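You operate a simulated robot arm through the tools that you are given. There is no shell and no other tool.

Carry out the task below with a simulated robot arm. There is one attempt and no reset: what you move stays moved.

JOB
Set the controls near the top of the grey-legged table. At the end: the back right bolt is turned to loose; the power switch is switched on; the front right bolt is turned to loose; the front left bolt is turned to loose; whatever was shut is shut again. Leave all else as you found it, and nothing knocked over.

Only the result counts: the job must be done as asked and must still hold three seconds after the hand-in. Knocking over, shifting, dropping, spilling or breaking anything else fails it.

ROBOT AND FRAMES
A 7-joint arm with a two-finger gripper, fixed in place. Base frame: the origin is at the foot of the arm, x ahead of it, y to its left, z up; the work surface is at about z = 0.01. Lengths are in m, angles in degrees, forces in N, time in s.
With the tool pointing down near the work surface it reaches from about 0.22 to 0.56 m from the base axis. Its first joint turns from -166.0 to 166.0 degrees. Payload 1.2 kg.
The TCP is the grasp point between the finger pads, 0.022 m short of the fingertips. In the tool frame z runs along the fingers and y along their closing line. Largest opening 0.092 m; the body of the gripper starts 0.065 m behind the TCP.
Orientation is that of the tool frame in the base frame, as a unit quaternion [w, x, y, z]. With the fingers straight down and closing along the base's y, the tool's x points along the base's -x, its y along +y and its z along -z.

CONTROLS
- The arm moves only by the tool arm_command. Its argument "motion" is a list of rows, each a list of 3 entries, a list of its own where there are three numbers: the finger opening in m, from 0 to 0.092, then the shift along the tool's x, y, z in m, then the turn, a rotation vector about the tool's x, y, z in degrees. In form: [[claw, [x, y, z], [wx, wy, wz]], ...]. A call has 1 to 20 rows; each row is the pose to reach, as a shift and turn from the pose commanded when the call began, along the tool's axes at that moment. A row lasts 0.2 s, in which the tool goes at most 0.05 m and 8.6 degrees; a call with a longer step from one row to the next is refused whole, and so is a gripper value outside its range. Where a pose cannot be reached the arm comes as near as it can. A force on the tool above 40 N (or 10 N above the force at the start of the call, whichever is more), or a blocked arm, ends the call early, and 0.2 s more pass. The fingers move at their own pace and stop on an object; they squeeze with about 26 N. The grip force told is the motor's: it shows also when the fingers shut on nothing. Time passes only in rows, and 0.2 s behind the last, so rows that repeat a pose let the fingers close. The reply holds the time, the measured pose of the TCP, the force on the tool along the base axes, the opening and the grip force, in the units named above and with some noise, with the torque about the TCP (base axes, N m) and any sound that the robot's microphone picked up, and new pictures: "show" is both (left out), scene, wrist or none.
- Cameras (640 x 400 px; columns grow to the right, rows downward): "scene" is fixed at [0.0402, 0.6461, 0.6475]; the picture's right is [-0.82, -0.57, 0.00], its down [-0.36, 0.52, -0.78] and it looks along [0.44, -0.64, -0.63] (base axes); focal length 321 px, centre (320, 200). "wrist" rides on the gripper at [0.071, 0.019, -0.102] in the tool frame; the picture's right is [-0.26, 0.97, 0.00], its down [-0.75, -0.20, -0.62] and it looks along [-0.60, -0.16, 0.78] (tool axes); focal length 280 px, centre (320, 200). There is no depth. A picture from a camera that has moved, and an enlarged one, comes with that camera's place and axes in the base frame and with its lens. The place of the scene camera against the robot may be out by one fixed shift of up to 0.018 m in any direction.
- zoom(camera, box): a new picture of the part [left, top, right, bottom] of that camera's present view, enlarged. The clock stands still meanwhile.
- finish_job(): hands the job in; it is judged then, once.

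Places have to be worked out from the pictures, the camera data and where the tool is seen. Open the gripper and draw the arm clear of the work before you hand the job in, unless the task says otherwise.

The tools are called after "Emit:" as a command line: name --argument value ..., lists and objects as JSON in quotes. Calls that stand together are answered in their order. arm_command: Moves the arm, as the interface text tells. Its arguments: {"type":"object","properties":{"motion":{"type":"array"},"show":{"type":"string","enum":["both","scene","wrist","none"]}},"required":["motion"]} The other tools are called the same way: zoom (camera, box) takes an enlarged picture of a part of a camera's view; finish_job () hands the job in.

At the start:

```text
t: 0.0
position: [0.1741, 0.2835, 0.395]
orientation: [0.0, -0.001, 1.0, 0.0]
force: [0.7, 0.9, 0.3]
moment: [-0.03, -0.03, 0.0]
finger_gap: 0.092
grasp_force: 0.0
```

scene: 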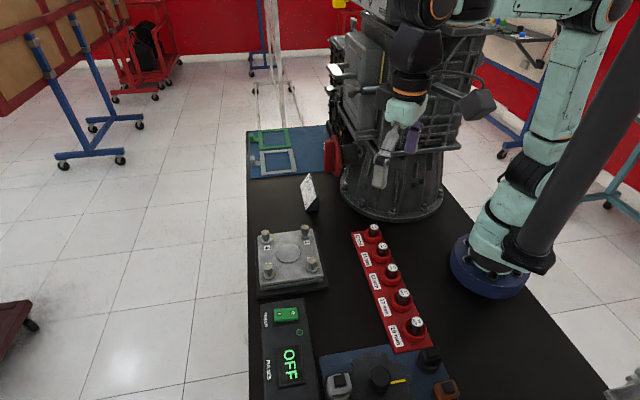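
wrist: 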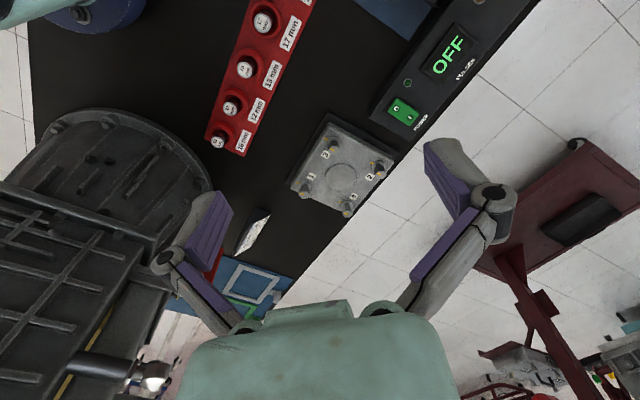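

I will look first at the enlarged views of the plate with bolts, the power box, and the sockets rack before moving anything.

Emit:
zoom --camera "scene" --box '[240, 210, 340, 300]'

Emit:
zoom --camera "scene" --box '[240, 290, 480, 400]'

Emit:
zoom --camera "wrist" --box '[270, 90, 420, 230]'

Emit:
zoom --camera "wrist" --box '[360, 0, 520, 140]'

Emit:
zoom --camera "scene" --box '[230, 110, 360, 230]'

Emit:
zoom --camera "scene" --box '[340, 210, 450, 360]'

```text
4.44 times, centred on (290, 255) of scene
camera zoom: at [0.0402, 0.6461, 0.6475], right [-0.82, -0.57, 0.0], down [-0.36, 0.52, -0.78], along [0.44, -0.64, -0.63], focal length 1426 px, centre (453, -44)
```

zoom: 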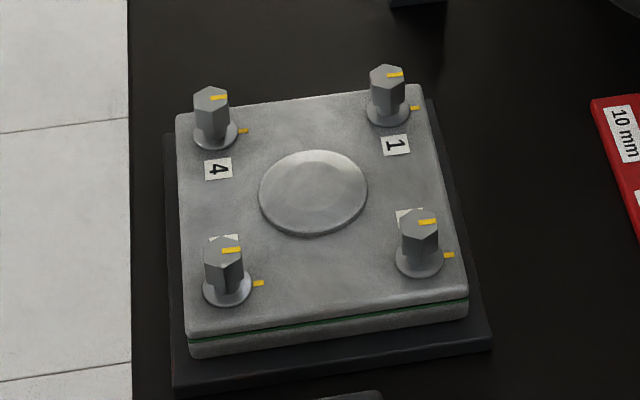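

```text
2.67 times, centred on (360, 345) of scene
camera zoom: at [0.0402, 0.6461, 0.6475], right [-0.82, -0.57, 0.0], down [-0.36, 0.52, -0.78], along [0.44, -0.64, -0.63], focal length 856 px, centre (213, -187)
```

zoom: 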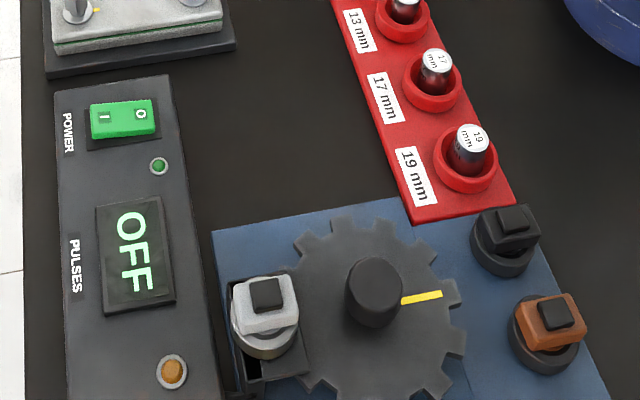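

```text
2.86 times, centred on (345, 160) of wrist
camera zoom: at [0.1028, 0.3024, 0.4964], right [0.26, 0.97, 0.0], down [0.75, -0.2, 0.62], along [0.6, -0.16, -0.78], focal length 801 px, centre (249, 314)
```

zoom: 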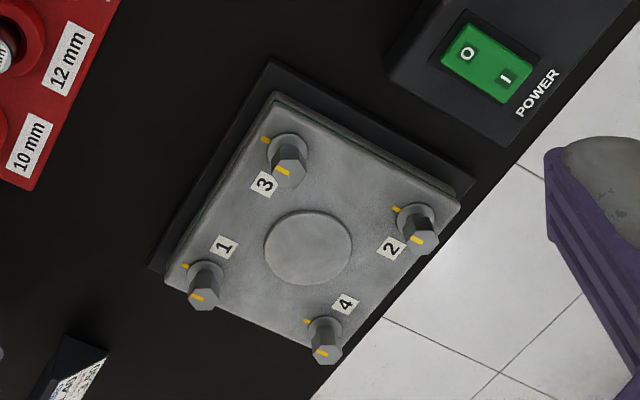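

```text
2.86 times, centred on (440, 70) of wrist
camera zoom: at [0.1028, 0.3024, 0.4964], right [0.26, 0.97, 0.0], down [0.75, -0.2, 0.62], along [0.6, -0.16, -0.78], focal length 801 px, centre (-23, 571)
```

zoom: 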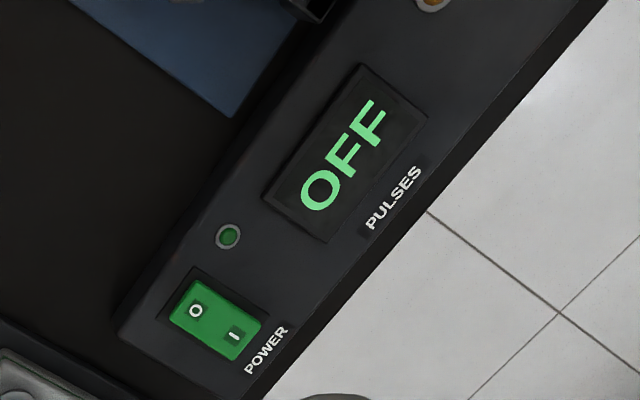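

```text
3.33 times, centred on (295, 170) of scene
camera zoom: at [0.0402, 0.6461, 0.6475], right [-0.82, -0.57, 0.0], down [-0.36, 0.52, -0.78], along [0.44, -0.64, -0.63], focal length 1069 px, centre (403, 300)
```

zoom: 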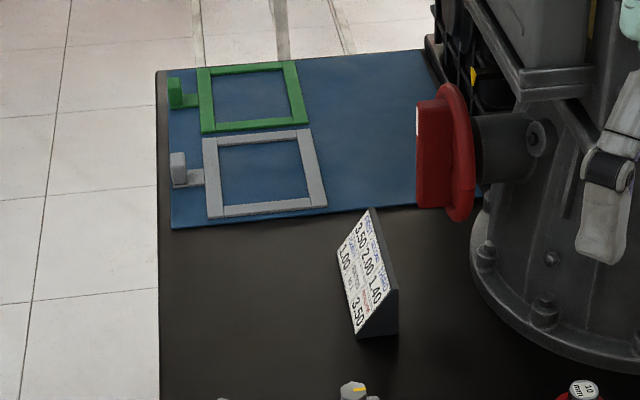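

```text
2.67 times, centred on (395, 285) of scene
camera zoom: at [0.0402, 0.6461, 0.6475], right [-0.82, -0.57, 0.0], down [-0.36, 0.52, -0.78], along [0.44, -0.64, -0.63], focal length 856 px, centre (120, -27)
```

zoom: 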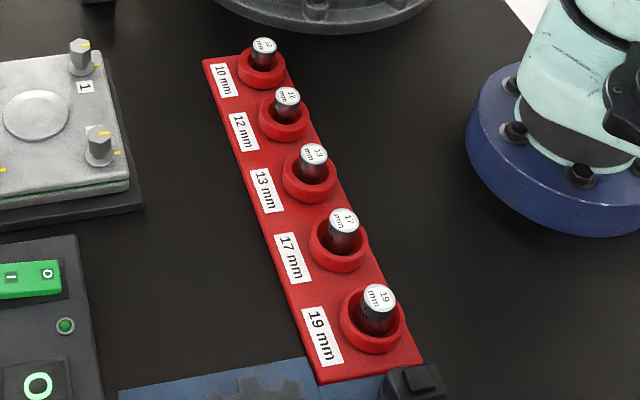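

The plate looks rotated about 45° in the base frame, so which bolt is "front" needs settling. I'll zoom in on the placard, the labels and the surroundings for hints on orientation.

Emit:
zoom --camera "scene" --box '[290, 165, 330, 220]'

Emit:
zoom --camera "wrist" --box '[220, 190, 300, 310]'

Emit:
zoom --camera "scene" --box '[0, 0, 640, 400]'

Emit:
zoom --camera "wrist" --box '[420, 120, 640, 400]'

Emit:
zoom --camera "wrist" --box '[180, 0, 360, 160]'

```text
7.27 times, centred on (310, 192) of scene
camera zoom: at [0.0402, 0.6461, 0.6475], right [-0.82, -0.57, 0.0], down [-0.36, 0.52, -0.78], along [0.44, -0.64, -0.63], focal length 2333 px, centre (393, 254)
```

zoom: 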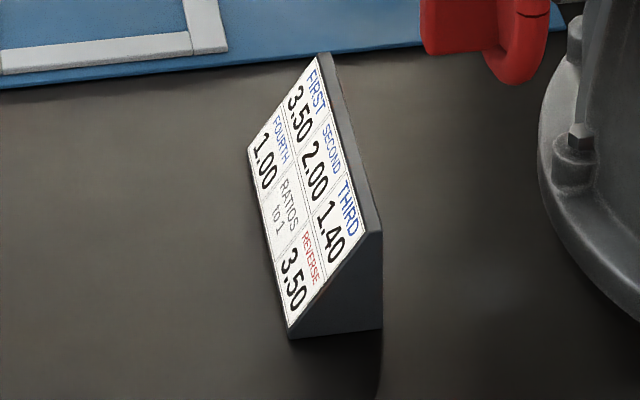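

```text
3.33 times, centred on (260, 250) of wrist
camera zoom: at [0.1028, 0.3024, 0.4964], right [0.26, 0.97, 0.0], down [0.75, -0.2, 0.62], along [0.6, -0.16, -0.78], focal length 935 px, centre (520, 33)
```

zoom: 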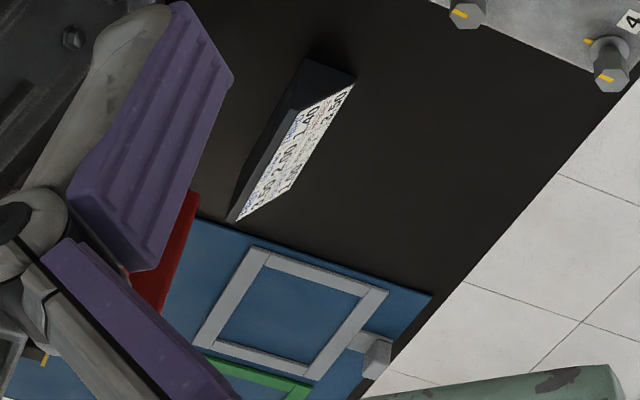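

```text
1.00 times, centred on (320, 200) of scene (not enlarged: the box is as wide or as high as the picture)
camera zoom: at [0.0402, 0.6461, 0.6475], right [-0.82, -0.57, 0.0], down [-0.36, 0.52, -0.78], along [0.44, -0.64, -0.63], focal length 321 px, centre (320, 200)
```

zoom: 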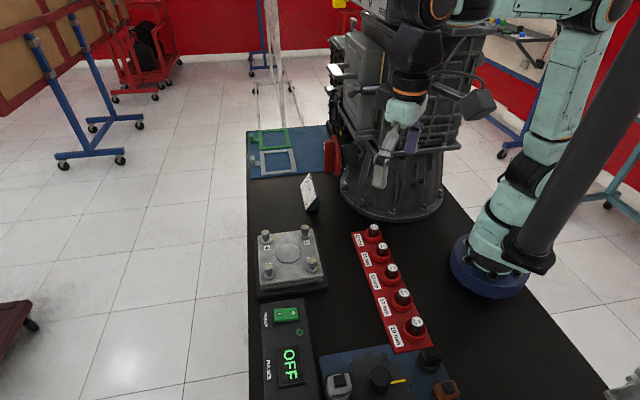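

```text
1.43 times, centred on (530, 260) of wrist
camera zoom: at [0.1028, 0.3024, 0.4964], right [0.26, 0.97, 0.0], down [0.75, -0.2, 0.62], along [0.6, -0.16, -0.78], focal length 401 px, centre (20, 114)
```

zoom: 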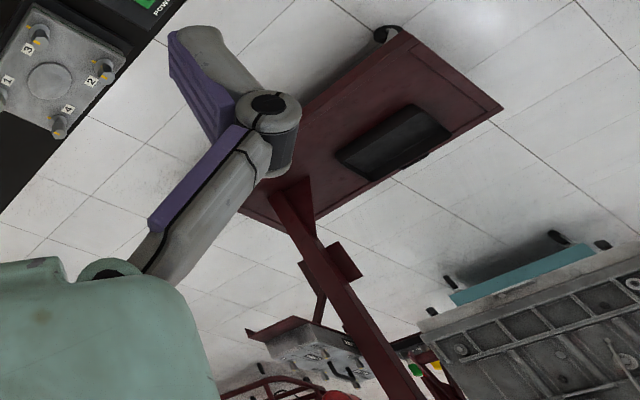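

```text
2.50 times, centred on (270, 80) of wrist
camera zoom: at [0.1028, 0.3024, 0.4964], right [0.26, 0.97, 0.0], down [0.75, -0.2, 0.62], along [0.6, -0.16, -0.78], focal length 701 px, centre (445, 500)
```

zoom: 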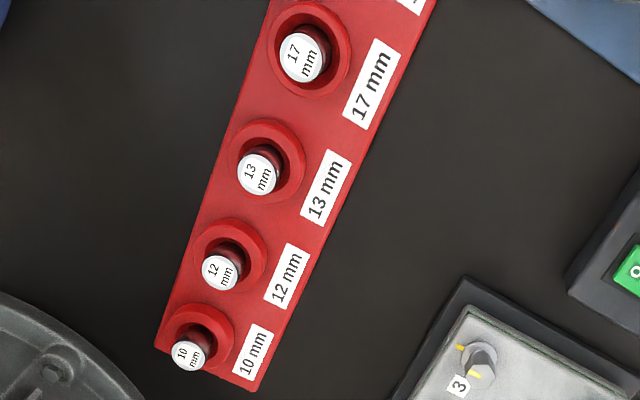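

All the printed labels (sockets, POWER, placard, bolt numbers) read from the picture-left long edge. From there bolt 1 is back-left, 3 back-right, 4 front-left and 2 front-right. The plate centre is near (0.412, 0.262), turned about 45°. I'll move closer for a better look.

Emit:
arm_command --motion '[[0.092, [-0.025, -0.005, 0.04], [0, 0, 0]], [0.092, [-0.05, -0.01, 0.08], [0, 0, 0]], [0.092, [-0.075, -0.014, 0.12], [0, 0, 0]], [0.092, [-0.1, -0.019, 0.155], [0, 0, 0]], [0.092, [-0.12, -0.0235, 0.18], [0, 0, 0]]]' --show "both"

```text
t: 1.2
position: [0.296, 0.2601, 0.2137]
orientation: [0.001, 0.0, 1.0, 0.0]
force: [-0.1, 0.0, 0.3]
moment: [-0.01, 0.01, 0.0]
finger_gap: 0.0917
grasp_force: 0.1
camera wrist: at [0.2243, 0.2785, 0.316], right [0.26, 0.97, 0.0], down [0.75, -0.2, 0.63], along [0.6, -0.16, -0.78], focal length 280 px, centre (320, 200)
```

scene: 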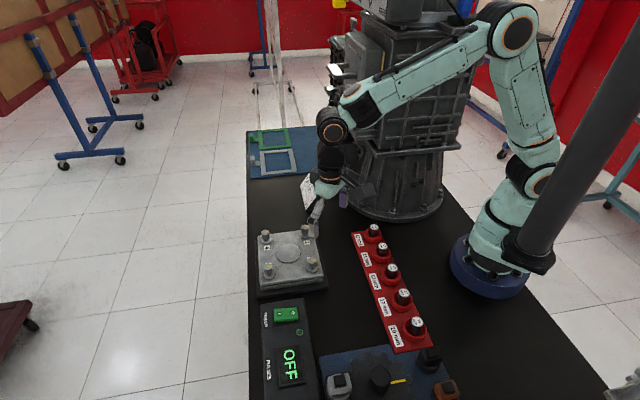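
wrist: 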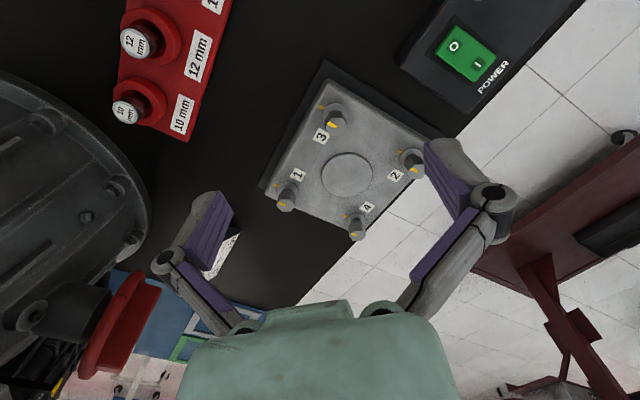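

The plate is now close in the wrist view. I'll zoom in on the bolts and the rocker switch.

Emit:
zoom --camera "wrist" --box '[255, 75, 445, 245]'

Emit:
zoom --camera "wrist" --box '[395, 0, 525, 110]'

Emit:
zoom --camera "scene" --box '[255, 295, 325, 345]'

```text
2.35 times, centred on (350, 160) of wrist
camera zoom: at [0.2243, 0.2785, 0.316], right [0.26, 0.97, 0.0], down [0.75, -0.2, 0.63], along [0.6, -0.16, -0.78], focal length 660 px, centre (249, 294)
```

zoom: 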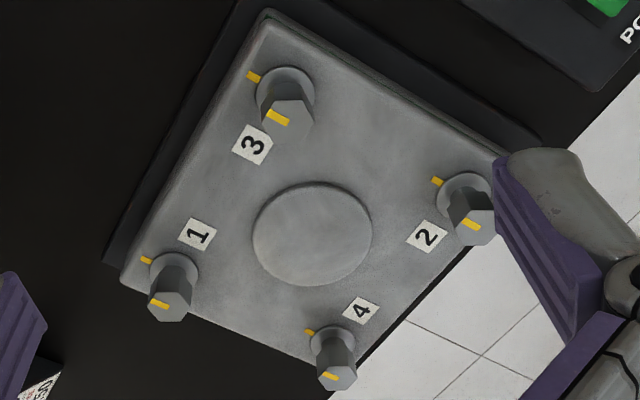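

```text
3.64 times, centred on (460, 55) of wrist
camera zoom: at [0.2243, 0.2785, 0.316], right [0.26, 0.97, 0.0], down [0.75, -0.2, 0.63], along [0.6, -0.16, -0.78], focal length 1020 px, centre (-189, 727)
```

zoom: 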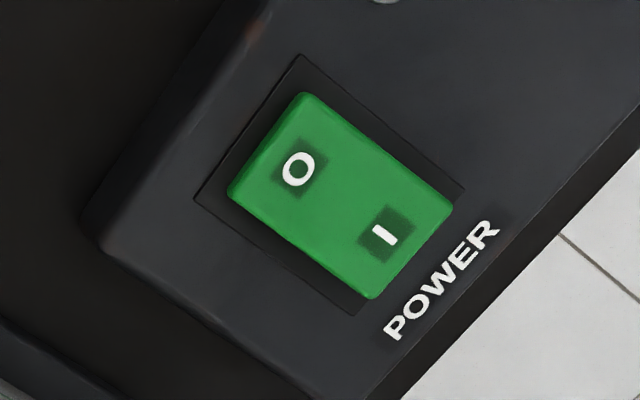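

```text
8.00 times, centred on (290, 320) of scene
camera zoom: at [0.0402, 0.6461, 0.6475], right [-0.82, -0.57, 0.0], down [-0.36, 0.52, -0.78], along [0.44, -0.64, -0.63], focal length 2566 px, centre (560, -760)
```

zoom: 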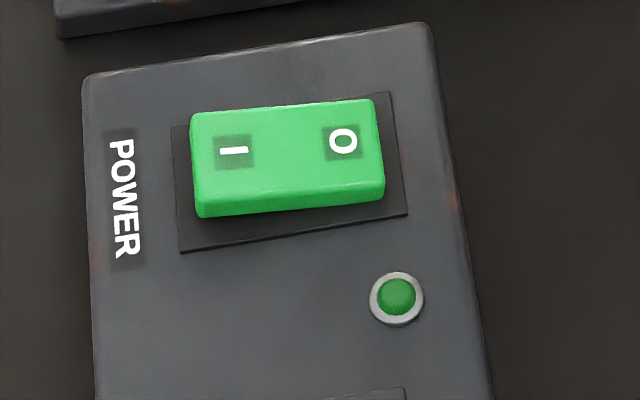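

The rocker's I side is raised, so it is off, and each bolt's head mark lines up with its washer tick, so they read tight. I'll hover over bolt 3 (back right), near (0.336, 0.267), to fix its position and hex orientation.

Emit:
arm_command --motion '[[0.092, [-0.014, 0.002, 0.03], [0, 0, 0]], [0.092, [-0.027, 0.004, 0.06], [0, 0, 0]], [0.092, [-0.04, 0.007, 0.09], [0, 0, 0]], [0.092, [-0.04, 0.007, 0.09], [0, 0, 0]]]' --show "both"

Emit:
zoom --camera "wrist" --box '[240, 120, 400, 240]'

Emit:
zoom --camera "scene" --box '[250, 210, 350, 290]'

```text
t: 2.2
position: [0.3362, 0.2664, 0.1231]
orientation: [0.0, 0.0, 1.0, 0.001]
force: [0.7, -0.9, -0.1]
moment: [-0.03, -0.01, 0.0]
finger_gap: 0.0916
grasp_force: 0.0
camera wrist: at [0.2641, 0.2857, 0.2252], right [0.26, 0.96, 0.0], down [0.75, -0.2, 0.63], along [0.6, -0.16, -0.78], focal length 280 px, centre (320, 200)
```

scene: 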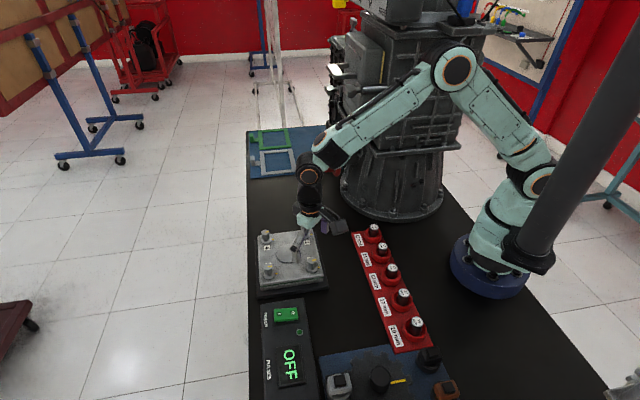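
wrist: 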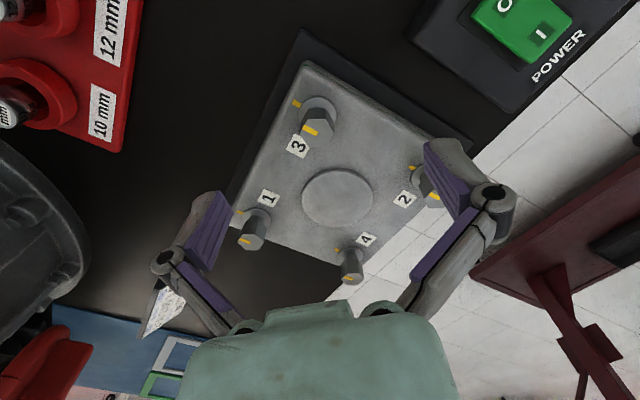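

```text
3.33 times, centred on (320, 180) of wrist
camera zoom: at [0.2641, 0.2857, 0.2252], right [0.26, 0.96, 0.0], down [0.75, -0.2, 0.63], along [0.6, -0.16, -0.78], focal length 935 px, centre (320, 267)
```

zoom: 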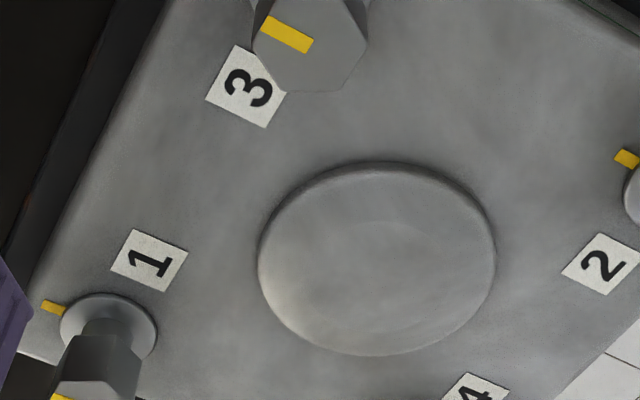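

```text
5.00 times, centred on (300, 250) of scene
camera zoom: at [0.0402, 0.6461, 0.6475], right [-0.82, -0.57, 0.0], down [-0.36, 0.52, -0.78], along [0.44, -0.64, -0.63], focal length 1604 px, centre (420, -50)
```

zoom: 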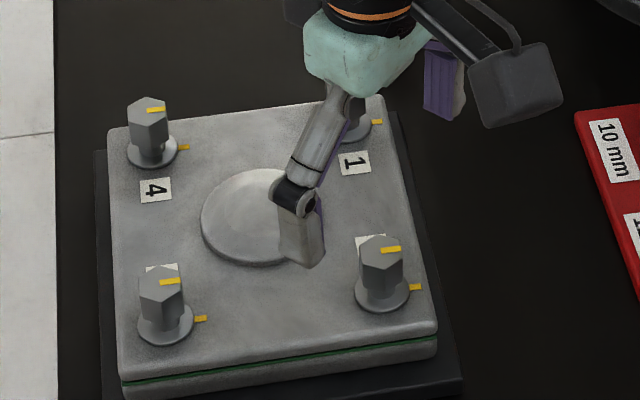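

I need a zoom centred on bolt 3 from here so I can triangulate its height.

Emit:
zoom --camera "wrist" --box '[270, 80, 370, 160]'

Emit:
zoom --camera "wrist" --box '[320, 210, 400, 290]'

Emit:
zoom --camera "wrist" --box '[230, 190, 290, 260]'

```text
5.00 times, centred on (320, 120) of wrist
camera zoom: at [0.2641, 0.2857, 0.2252], right [0.26, 0.96, 0.0], down [0.75, -0.2, 0.63], along [0.6, -0.16, -0.78], focal length 1402 px, centre (320, 600)
```

zoom: 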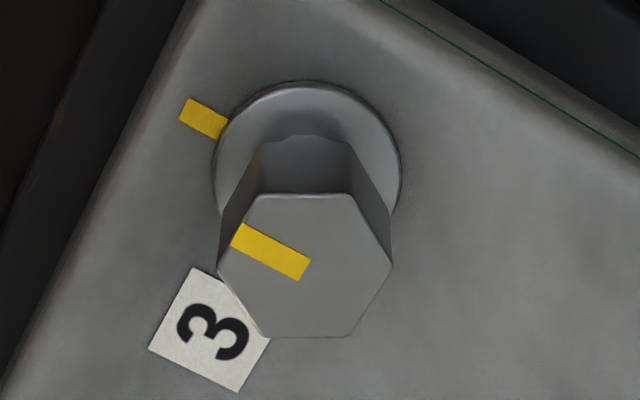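

```text
5.00 times, centred on (360, 250) of wrist
camera zoom: at [0.2641, 0.2857, 0.2252], right [0.26, 0.96, 0.0], down [0.75, -0.2, 0.63], along [0.6, -0.16, -0.78], focal length 1402 px, centre (120, -50)
```

zoom: 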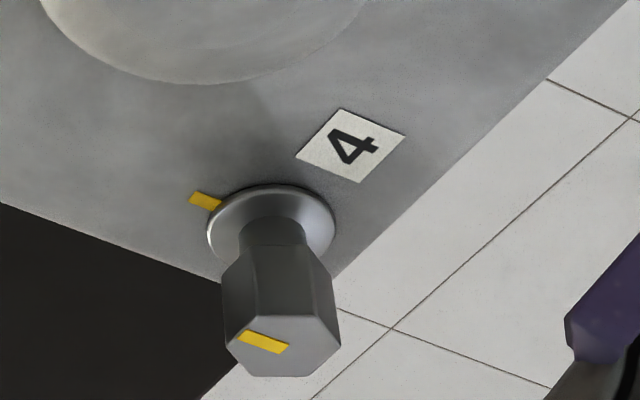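

```text
5.71 times, centred on (260, 225) of wrist
camera zoom: at [0.2641, 0.2857, 0.2252], right [0.26, 0.96, 0.0], down [0.75, -0.2, 0.63], along [0.6, -0.16, -0.78], focal length 1602 px, centre (663, 57)
```

zoom: 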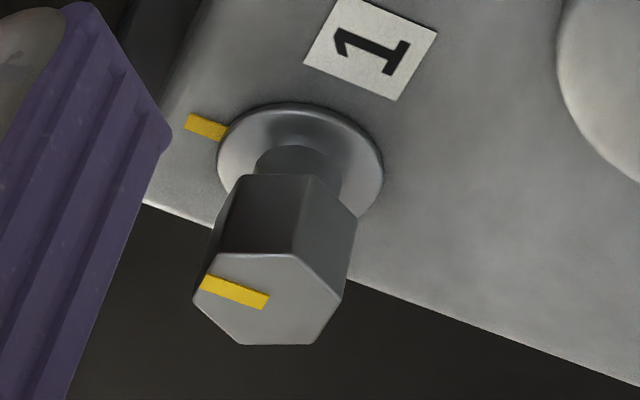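

Bolt 3's axis works out near (0.335, 0.265). Its hex head is about 18 mm across the flats and spans roughly z 0.051–0.069, with flat normals at 45°, 105° and 165°. I'll turn the tool −45° about base z so the pads face a flat pair with travel left for CCW turning, and narrow the opening.

Emit:
arm_command --motion '[[0.075, [0, 0, 0], [0, 0, 7.5]], [0.06, [0.001, -0.001, 0], [0, 0, 15]], [0.05, [0.0012, -0.0014, 0], [0, 0, 22.5]], [0.05, [0.0012, -0.0014, 0], [0, 0, 30]], [0.05, [0.0012, -0.0014, 0], [0, 0, 37.5]], [0.05, [0.0012, -0.0014, 0], [0, 0, 45]], [0.05, [0.0012, -0.0014, 0.015], [0, 0, 45]], [0.05, [0.0012, -0.0014, 0.015], [0, 0, 45]]]' --show "both"

Emit:
zoom --camera "wrist" --box '[240, 80, 400, 200]'

Emit:
zoom --camera "scene" --box '[250, 210, 350, 290]'

```text
t: 4.0
position: [0.3338, 0.2659, 0.109]
orientation: [0.0, 0.382, 0.924, -0.001]
force: [0.0, 0.3, 0.1]
moment: [0.0, 0.0, 0.02]
finger_gap: 0.05
grasp_force: 0.1
camera wrist: at [0.2963, 0.3291, 0.2115], right [0.87, 0.5, 0.0], down [0.39, -0.68, 0.62], along [0.31, -0.54, -0.78], focal length 280 px, centre (320, 200)
```

scene: 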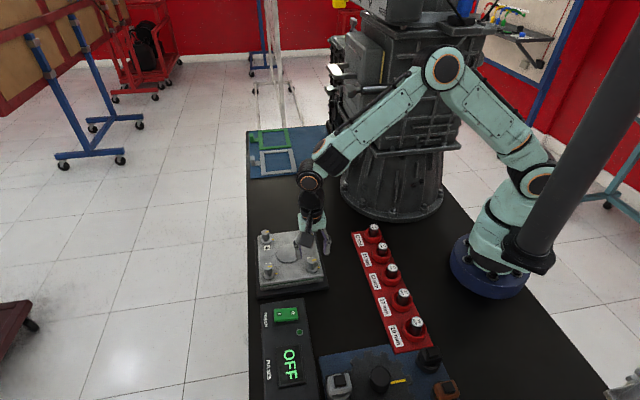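
wrist: 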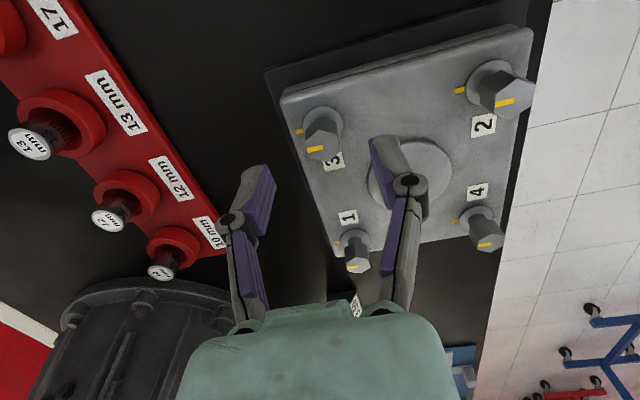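

```text
3.33 times, centred on (320, 140) of wrist
camera zoom: at [0.2963, 0.3291, 0.2115], right [0.87, 0.5, 0.0], down [0.39, -0.68, 0.62], along [0.31, -0.54, -0.78], focal length 935 px, centre (320, 400)
```

zoom: 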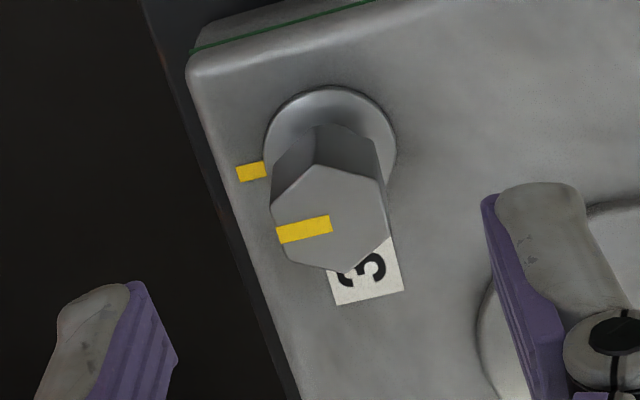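

```text
5.00 times, centred on (300, 250) of scene
camera zoom: at [0.0402, 0.6461, 0.6475], right [-0.82, -0.57, 0.0], down [-0.36, 0.52, -0.78], along [0.44, -0.64, -0.63], focal length 1604 px, centre (420, -50)
```

zoom: 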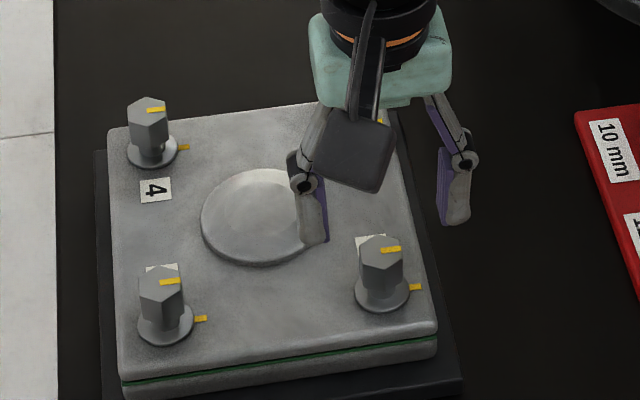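

Two-view triangulation puts bolt 3 at (0.3356, 0.2646) with the head top at z ≈ 0.068. I'll descend with fingers 50 mm apart to TCP z ≈ 0.071, which puts the tips at about 0.049, just above the washer.

Emit:
arm_command --motion '[[0.05, [-0.001, 0, 0.012], [0, 0, 0]], [0.05, [-0.001, 0, 0.024], [0, 0, 0]], [0.05, [-0.001, 0, 0.033], [0, 0, 0]], [0.05, [-0.001, 0, 0.038], [0, 0, 0]], [0.05, [-0.001, 0, 0.038], [0, 0, 0]]]' --show "both"

Emit:
zoom --camera "wrist" --box '[240, 120, 400, 240]'

Emit:
zoom --camera "scene" --box '[250, 210, 350, 290]'

```text
t: 5.2
position: [0.3347, 0.2656, 0.071]
orientation: [-0.001, 0.382, 0.924, 0.001]
force: [0.2, -0.1, 0.6]
moment: [0.03, 0.02, 0.04]
finger_gap: 0.0498
grasp_force: 0.1
camera wrist: at [0.297, 0.3285, 0.1723], right [0.87, 0.5, 0.0], down [0.39, -0.68, 0.62], along [0.31, -0.54, -0.78], focal length 280 px, centre (320, 200)
```

scene: 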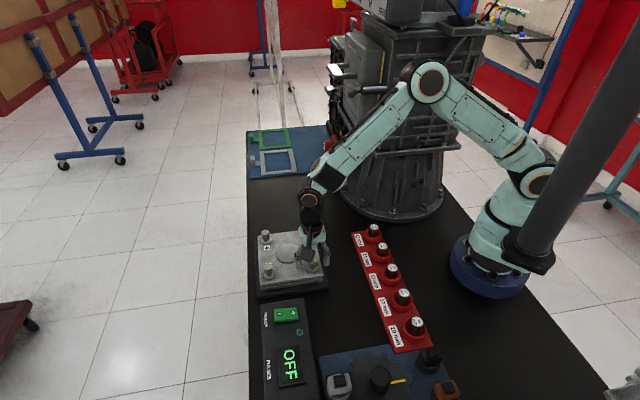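
wrist: 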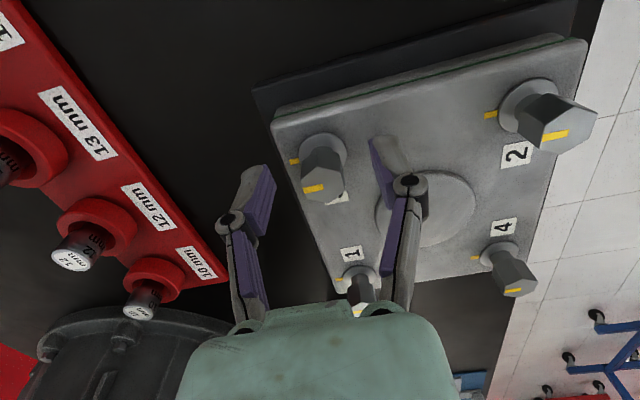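

```text
3.33 times, centred on (320, 180) of wrist
camera zoom: at [0.297, 0.3285, 0.1723], right [0.87, 0.5, 0.0], down [0.39, -0.68, 0.62], along [0.31, -0.54, -0.78], focal length 935 px, centre (320, 267)
```

zoom: 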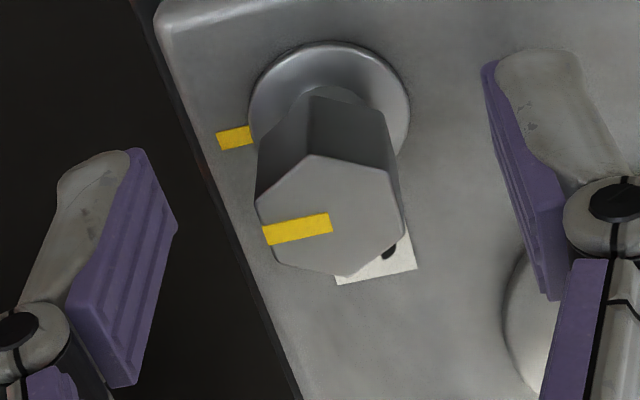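

```text
5.00 times, centred on (300, 250) of scene
camera zoom: at [0.0402, 0.6461, 0.6475], right [-0.82, -0.57, 0.0], down [-0.36, 0.52, -0.78], along [0.44, -0.64, -0.63], focal length 1604 px, centre (420, -50)
```

zoom: 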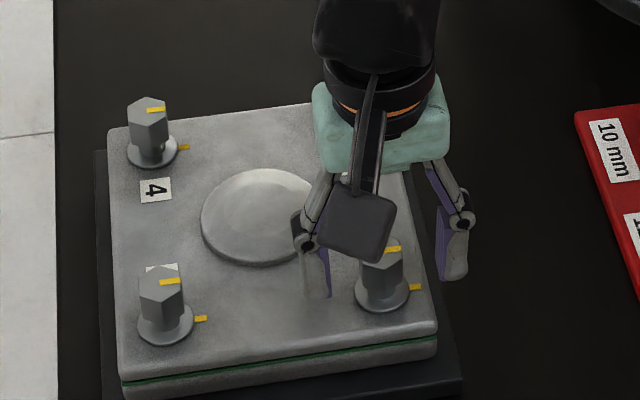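

The bolt sits between the pads, centred to about 1 mm, with the head top at TCP level. I'll close on it.

Emit:
arm_command --motion '[[0.03, [0, 0, 0], [0, 0, 0]], [0.01, [0, 0, 0], [0, 0, 0]], [0.01, [0, 0, 0], [0, 0, 0]], [0.01, [0, 0, 0], [0, 0, 0]]]' --show "wrist"

Emit:
zoom --camera "wrist" --box '[240, 120, 400, 240]'

```text
t: 6.2
position: [0.3342, 0.2656, 0.0698]
orientation: [0.001, 0.382, 0.924, 0.001]
force: [12.3, 10.9, -9.0]
moment: [0.19, -0.17, 0.01]
finger_gap: 0.0187
grasp_force: 28.2
camera wrist: at [0.2973, 0.329, 0.1727], right [0.87, 0.5, 0.0], down [0.39, -0.68, 0.62], along [0.31, -0.54, -0.78], focal length 280 px, centre (320, 200)
```

wrist: 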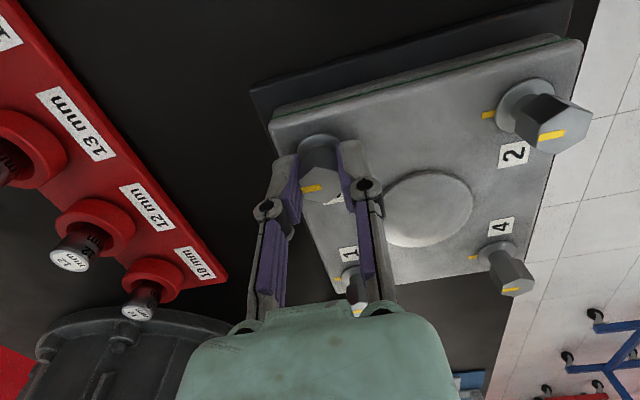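

```text
3.33 times, centred on (320, 180) of wrist
camera zoom: at [0.2973, 0.329, 0.1727], right [0.87, 0.5, 0.0], down [0.39, -0.68, 0.62], along [0.31, -0.54, -0.78], focal length 935 px, centre (320, 267)
```

zoom: 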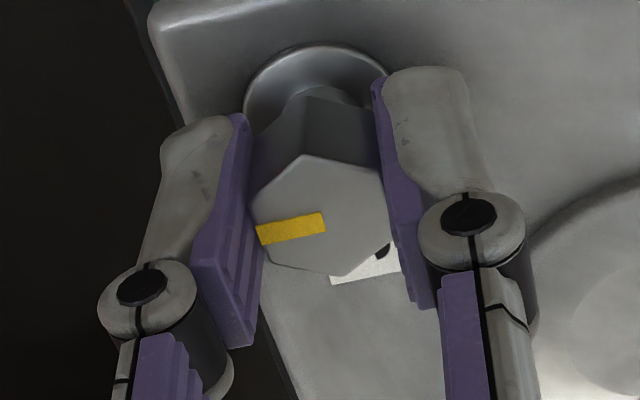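

Gripped with a gap of 18.7 mm. The side force of about 16 N along the closing line says I'm about 1 mm off centre, so I'll ease that, then begin turning CCW (seen from above) and watch torque and sound.

Emit:
arm_command --motion '[[0.01, [0, 0.0012, 0], [0, 0, 0]], [0.01, [0, 0.0012, 0], [0, 0, -6]], [0.01, [0, 0.0012, 0], [0, 0, -12]], [0.01, [0, 0.0012, 0], [0, 0, -18]], [0.01, [0, 0.0012, 0], [0, 0, -24]], [0.01, [0, 0.0012, 0], [0, 0, -24]]]' --show "wrist"

Emit:
zoom --camera "wrist" --box '[240, 120, 400, 240]'

```text
t: 7.5
position: [0.3335, 0.2657, 0.0704]
orientation: [0.0, 0.185, 0.983, 0.0]
force: [1.4, 1.7, -5.4]
moment: [0.09, 0.11, -0.01]
finger_gap: 0.0186
grasp_force: 28.3
stopped in row 6: the force on the tool passed its limit at 41 N (the readings are from after the stop); the commanded pose is now the measured one
camera wrist: at [0.2747, 0.3085, 0.1728], right [0.59, 0.81, 0.0], down [0.63, -0.46, 0.62], along [0.5, -0.37, -0.78], focal length 280 px, centre (320, 200)
```

wrist: 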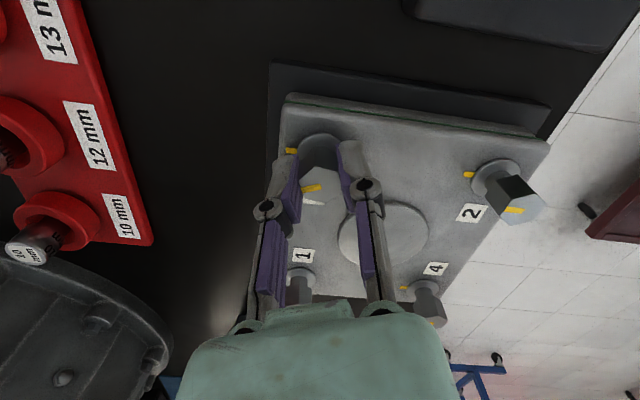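

```text
3.33 times, centred on (320, 180) of wrist
camera zoom: at [0.2747, 0.3085, 0.1728], right [0.59, 0.81, 0.0], down [0.63, -0.46, 0.62], along [0.5, -0.37, -0.78], focal length 935 px, centre (320, 267)
```

zoom: 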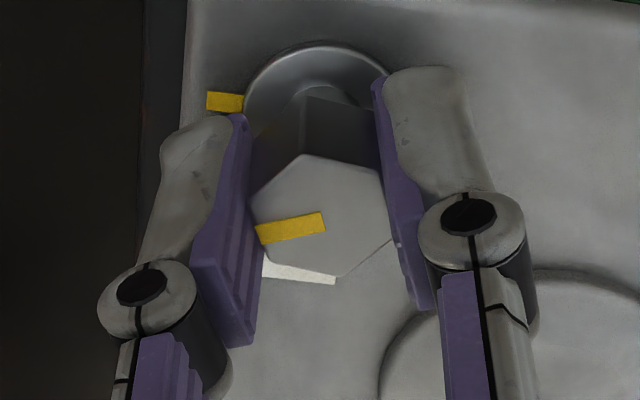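

The bolt turned with the fingers by about 24° CCW. The call stopped on a side-force spike, and readings are low again now. I'll continue turning in small steps.

Emit:
arm_command --motion '[[0.01, [0, 0, 0], [0, 0, -4]], [0.01, [0, 0, 0], [0, 0, -8]], [0.01, [0, 0, 0], [0, 0, -12]], [0.01, [0, 0, 0], [0, 0, -16]], [0.01, [0, 0, 0], [0, 0, -16]]]' --show "wrist"

Emit:
zoom --camera "wrist" --box '[240, 120, 400, 240]'

```text
t: 8.7
position: [0.3364, 0.2654, 0.0712]
orientation: [-0.001, 0.045, 0.999, 0.0]
force: [-0.4, -0.4, -5.3]
moment: [-0.05, -0.11, -0.02]
finger_gap: 0.0186
grasp_force: 28.1
camera wrist: at [0.265, 0.2902, 0.1728], right [0.35, 0.94, 0.0], down [0.73, -0.27, 0.62], along [0.59, -0.22, -0.78], focal length 280 px, centre (320, 200)
```

wrist: 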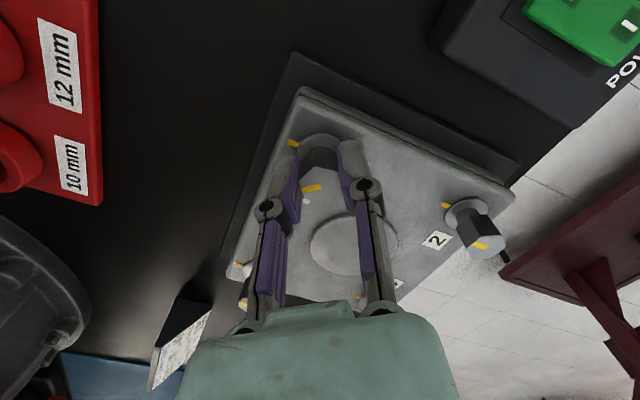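

```text
3.33 times, centred on (320, 180) of wrist
camera zoom: at [0.265, 0.2902, 0.1728], right [0.35, 0.94, 0.0], down [0.73, -0.27, 0.62], along [0.59, -0.22, -0.78], focal length 935 px, centre (320, 267)
```

zoom: 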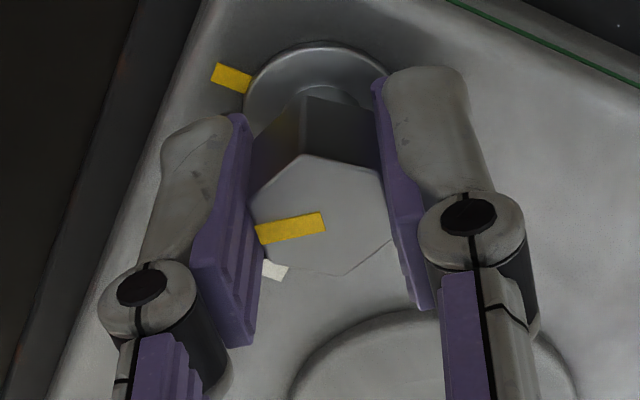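

Turning smoothly, about 40° so far with low force. I'll carry on another 40° CCW.

Emit:
arm_command --motion '[[0.01, [0, 0, 0], [0, 0, -5]], [0.01, [0, 0, 0], [0, 0, -10]], [0.01, [0, 0, 0], [0, 0, -15]], [0.01, [0, 0, 0], [0, 0, -20]], [0.01, [0, 0, 0], [0, 0, -25]], [0.01, [0, 0, 0], [0, 0, -30]], [0.01, [0, 0, 0], [0, 0, -35]], [0.01, [0, 0, 0], [0, 0, -40]], [0.01, [0, 0, 0], [0, 0, -40]]]' --show "both"

Emit:
zoom --camera "wrist" --box '[240, 120, 400, 240]'

```text
t: 10.7
position: [0.3332, 0.2642, 0.0717]
orientation: [-0.002, -0.298, 0.955, -0.002]
force: [1.2, -15.5, -9.4]
moment: [-0.54, 0.32, -0.01]
finger_gap: 0.0189
grasp_force: 28.3
camera wrist: at [0.2649, 0.2394, 0.1729], right [-0.33, 0.94, 0.0], down [0.74, 0.26, 0.62], along [0.59, 0.21, -0.78], focal length 280 px, centre (320, 200)
```

scene: 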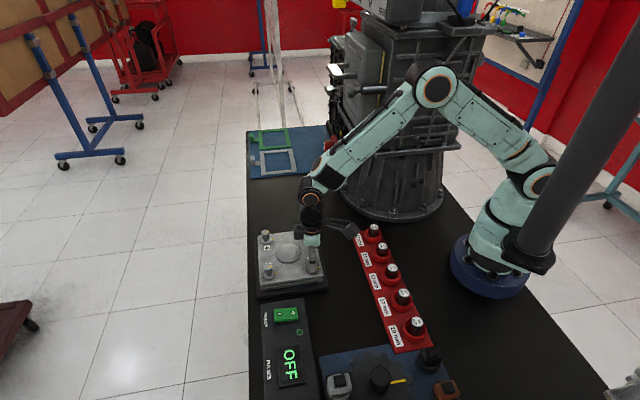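
wrist: 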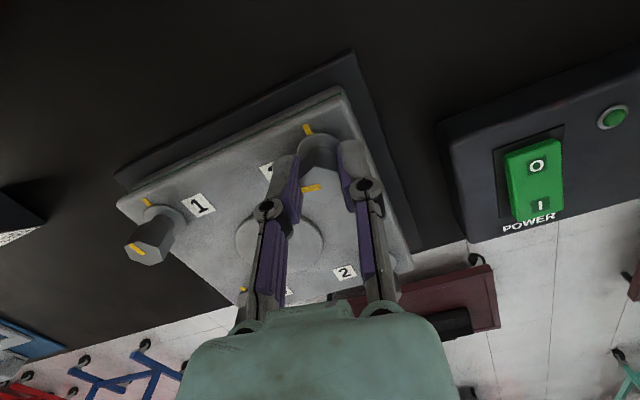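

```text
3.33 times, centred on (320, 180) of wrist
camera zoom: at [0.2649, 0.2394, 0.1729], right [-0.33, 0.94, 0.0], down [0.74, 0.26, 0.62], along [0.59, 0.21, -0.78], focal length 935 px, centre (320, 267)
```

zoom: 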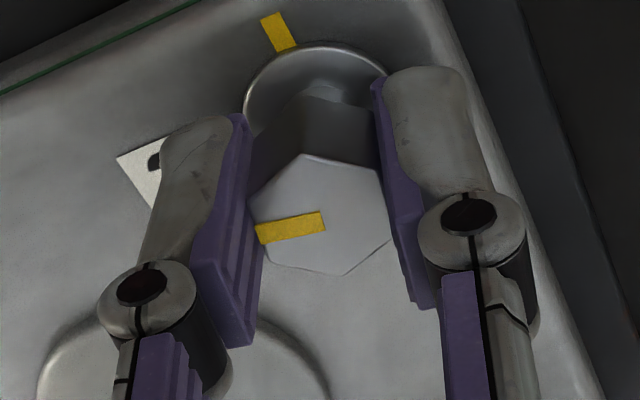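

About 80° turned, with a small side force along −tool y. I'll relieve it with a slight shift and keep turning, watching the z-moment for a stop.

Emit:
arm_command --motion '[[0.01, [0.0004, -0.0008, 0], [0, 0, -3]], [0.01, [0.0004, -0.001, 0], [0, 0, -7]], [0.01, [0.0004, -0.001, 0], [0, 0, -11]], [0.01, [0.0004, -0.001, 0], [0, 0, -15]], [0.01, [0.0004, -0.001, 0], [0, 0, -19]], [0.01, [0.0004, -0.001, 0], [0, 0, -19]]]' --show "wrist"

Emit:
zoom --camera "wrist" --box '[240, 120, 400, 240]'

```text
t: 12.1
position: [0.3344, 0.264, 0.0713]
orientation: [-0.001, -0.451, 0.892, -0.001]
force: [5.1, -18.4, -6.0]
moment: [-0.77, 0.25, -0.02]
finger_gap: 0.0185
grasp_force: 28.2
camera wrist: at [0.2769, 0.2177, 0.1729], right [-0.62, 0.78, 0.0], down [0.61, 0.49, 0.62], along [0.49, 0.39, -0.78], focal length 280 px, centre (320, 200)
```

wrist: 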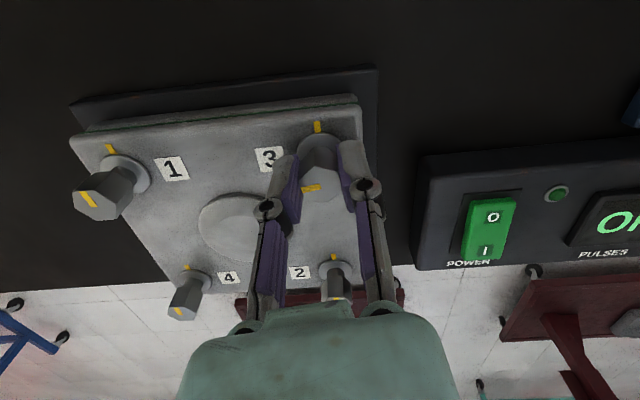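

```text
3.33 times, centred on (320, 180) of wrist
camera zoom: at [0.2769, 0.2177, 0.1729], right [-0.62, 0.78, 0.0], down [0.61, 0.49, 0.62], along [0.49, 0.39, -0.78], focal length 935 px, centre (320, 267)
```

zoom: 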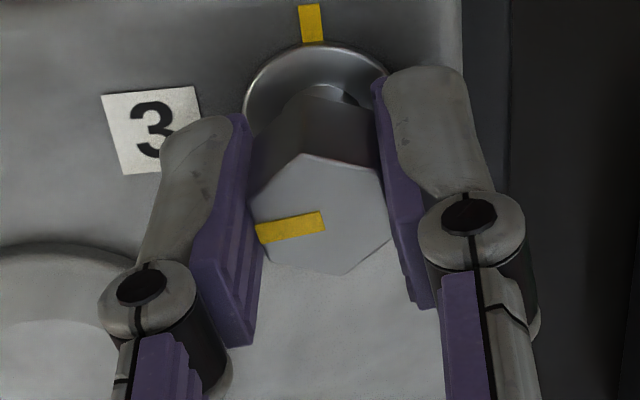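

About 98° turned, with no stop or sound yet. I'll re-centre toward −y by about 1.3 mm and keep turning.

Emit:
arm_command --motion '[[0.01, [0.0008, -0.0012, 0], [0, 0, -3]], [0.01, [0.0008, -0.0012, 0], [0, 0, -7]], [0.01, [0.0008, -0.0012, 0], [0, 0, -11]], [0.01, [0.0008, -0.0012, 0], [0, 0, -15]], [0.01, [0.0008, -0.0012, 0], [0, 0, -20]], [0.01, [0.0008, -0.0012, 0], [0, 0, -25]], [0.01, [0.0008, -0.0012, 0], [0, 0, -25]]]' --show "both"

Emit:
zoom --camera "wrist" --box '[240, 120, 400, 240]'

```text
t: 13.7
position: [0.3343, 0.2633, 0.0717]
orientation: [0.001, -0.636, 0.772, 0.001]
force: [8.0, -4.0, -8.0]
moment: [-0.24, -0.16, -0.39]
finger_gap: 0.0189
grasp_force: 27.6
camera wrist: at [0.3024, 0.1971, 0.1729], right [-0.9, 0.44, 0.0], down [0.35, 0.7, 0.63], along [0.28, 0.56, -0.78], focal length 280 px, centre (320, 200)
```

scene: 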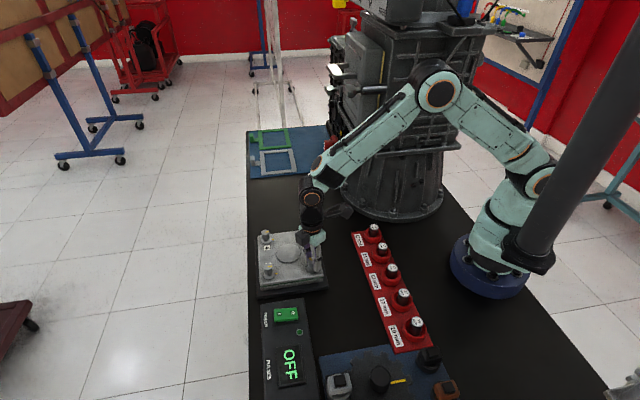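
wrist: 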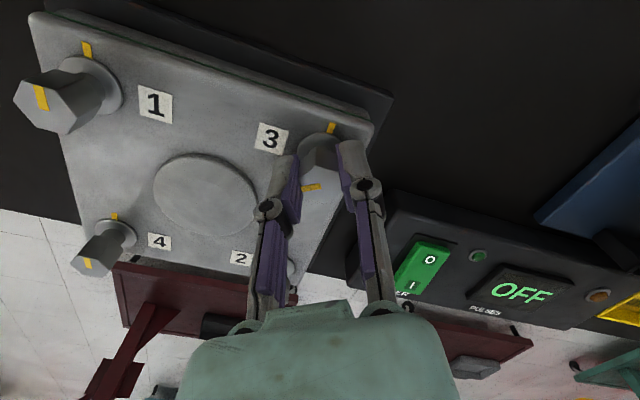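

```text
3.33 times, centred on (320, 180) of wrist
camera zoom: at [0.3024, 0.1971, 0.1729], right [-0.9, 0.44, 0.0], down [0.35, 0.7, 0.63], along [0.28, 0.56, -0.78], focal length 935 px, centre (320, 267)
```

zoom: 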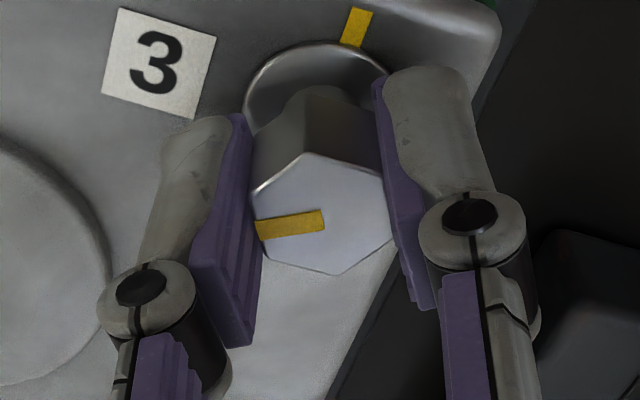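

Roughly 124° turned, and the z-moment rose to −0.39 N·m for the first time, so this may be the end stop. I'll nudge 3° further to confirm.

Emit:
arm_command --motion '[[0.01, [0, 0, 0], [0, 0, -2]], [0.01, [0, 0, 0], [0, 0, -4]], [0.01, [0, 0, 0], [0, 0, -4]]]' --show "wrist"

Emit:
zoom --camera "wrist" --box '[240, 120, 400, 240]'

```text
t: 14.5
position: [0.3355, 0.2625, 0.0706]
orientation: [0.001, -0.661, 0.75, 0.0]
force: [8.1, -1.4, 1.2]
moment: [0.03, -0.36, -0.28]
finger_gap: 0.0191
grasp_force: 28.3
camera wrist: at [0.3069, 0.1947, 0.1727], right [-0.92, 0.38, 0.0], down [0.3, 0.72, 0.63], along [0.24, 0.58, -0.78], focal length 280 px, centre (320, 200)
```

wrist: 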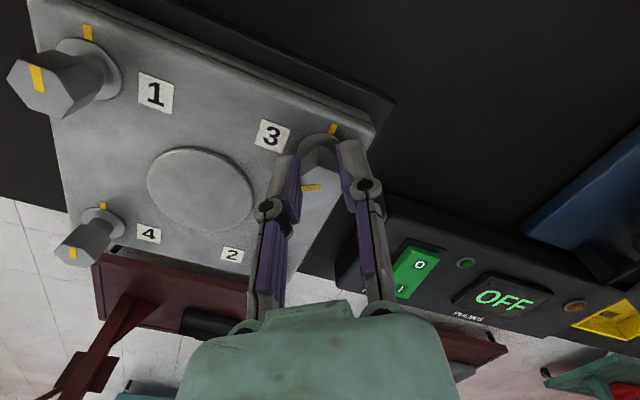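

```text
3.33 times, centred on (320, 180) of wrist
camera zoom: at [0.3069, 0.1947, 0.1727], right [-0.92, 0.38, 0.0], down [0.3, 0.72, 0.63], along [0.24, 0.58, -0.78], focal length 935 px, centre (320, 267)
```

zoom: 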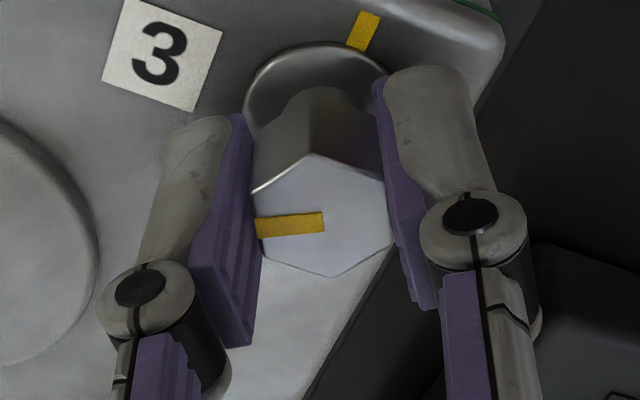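

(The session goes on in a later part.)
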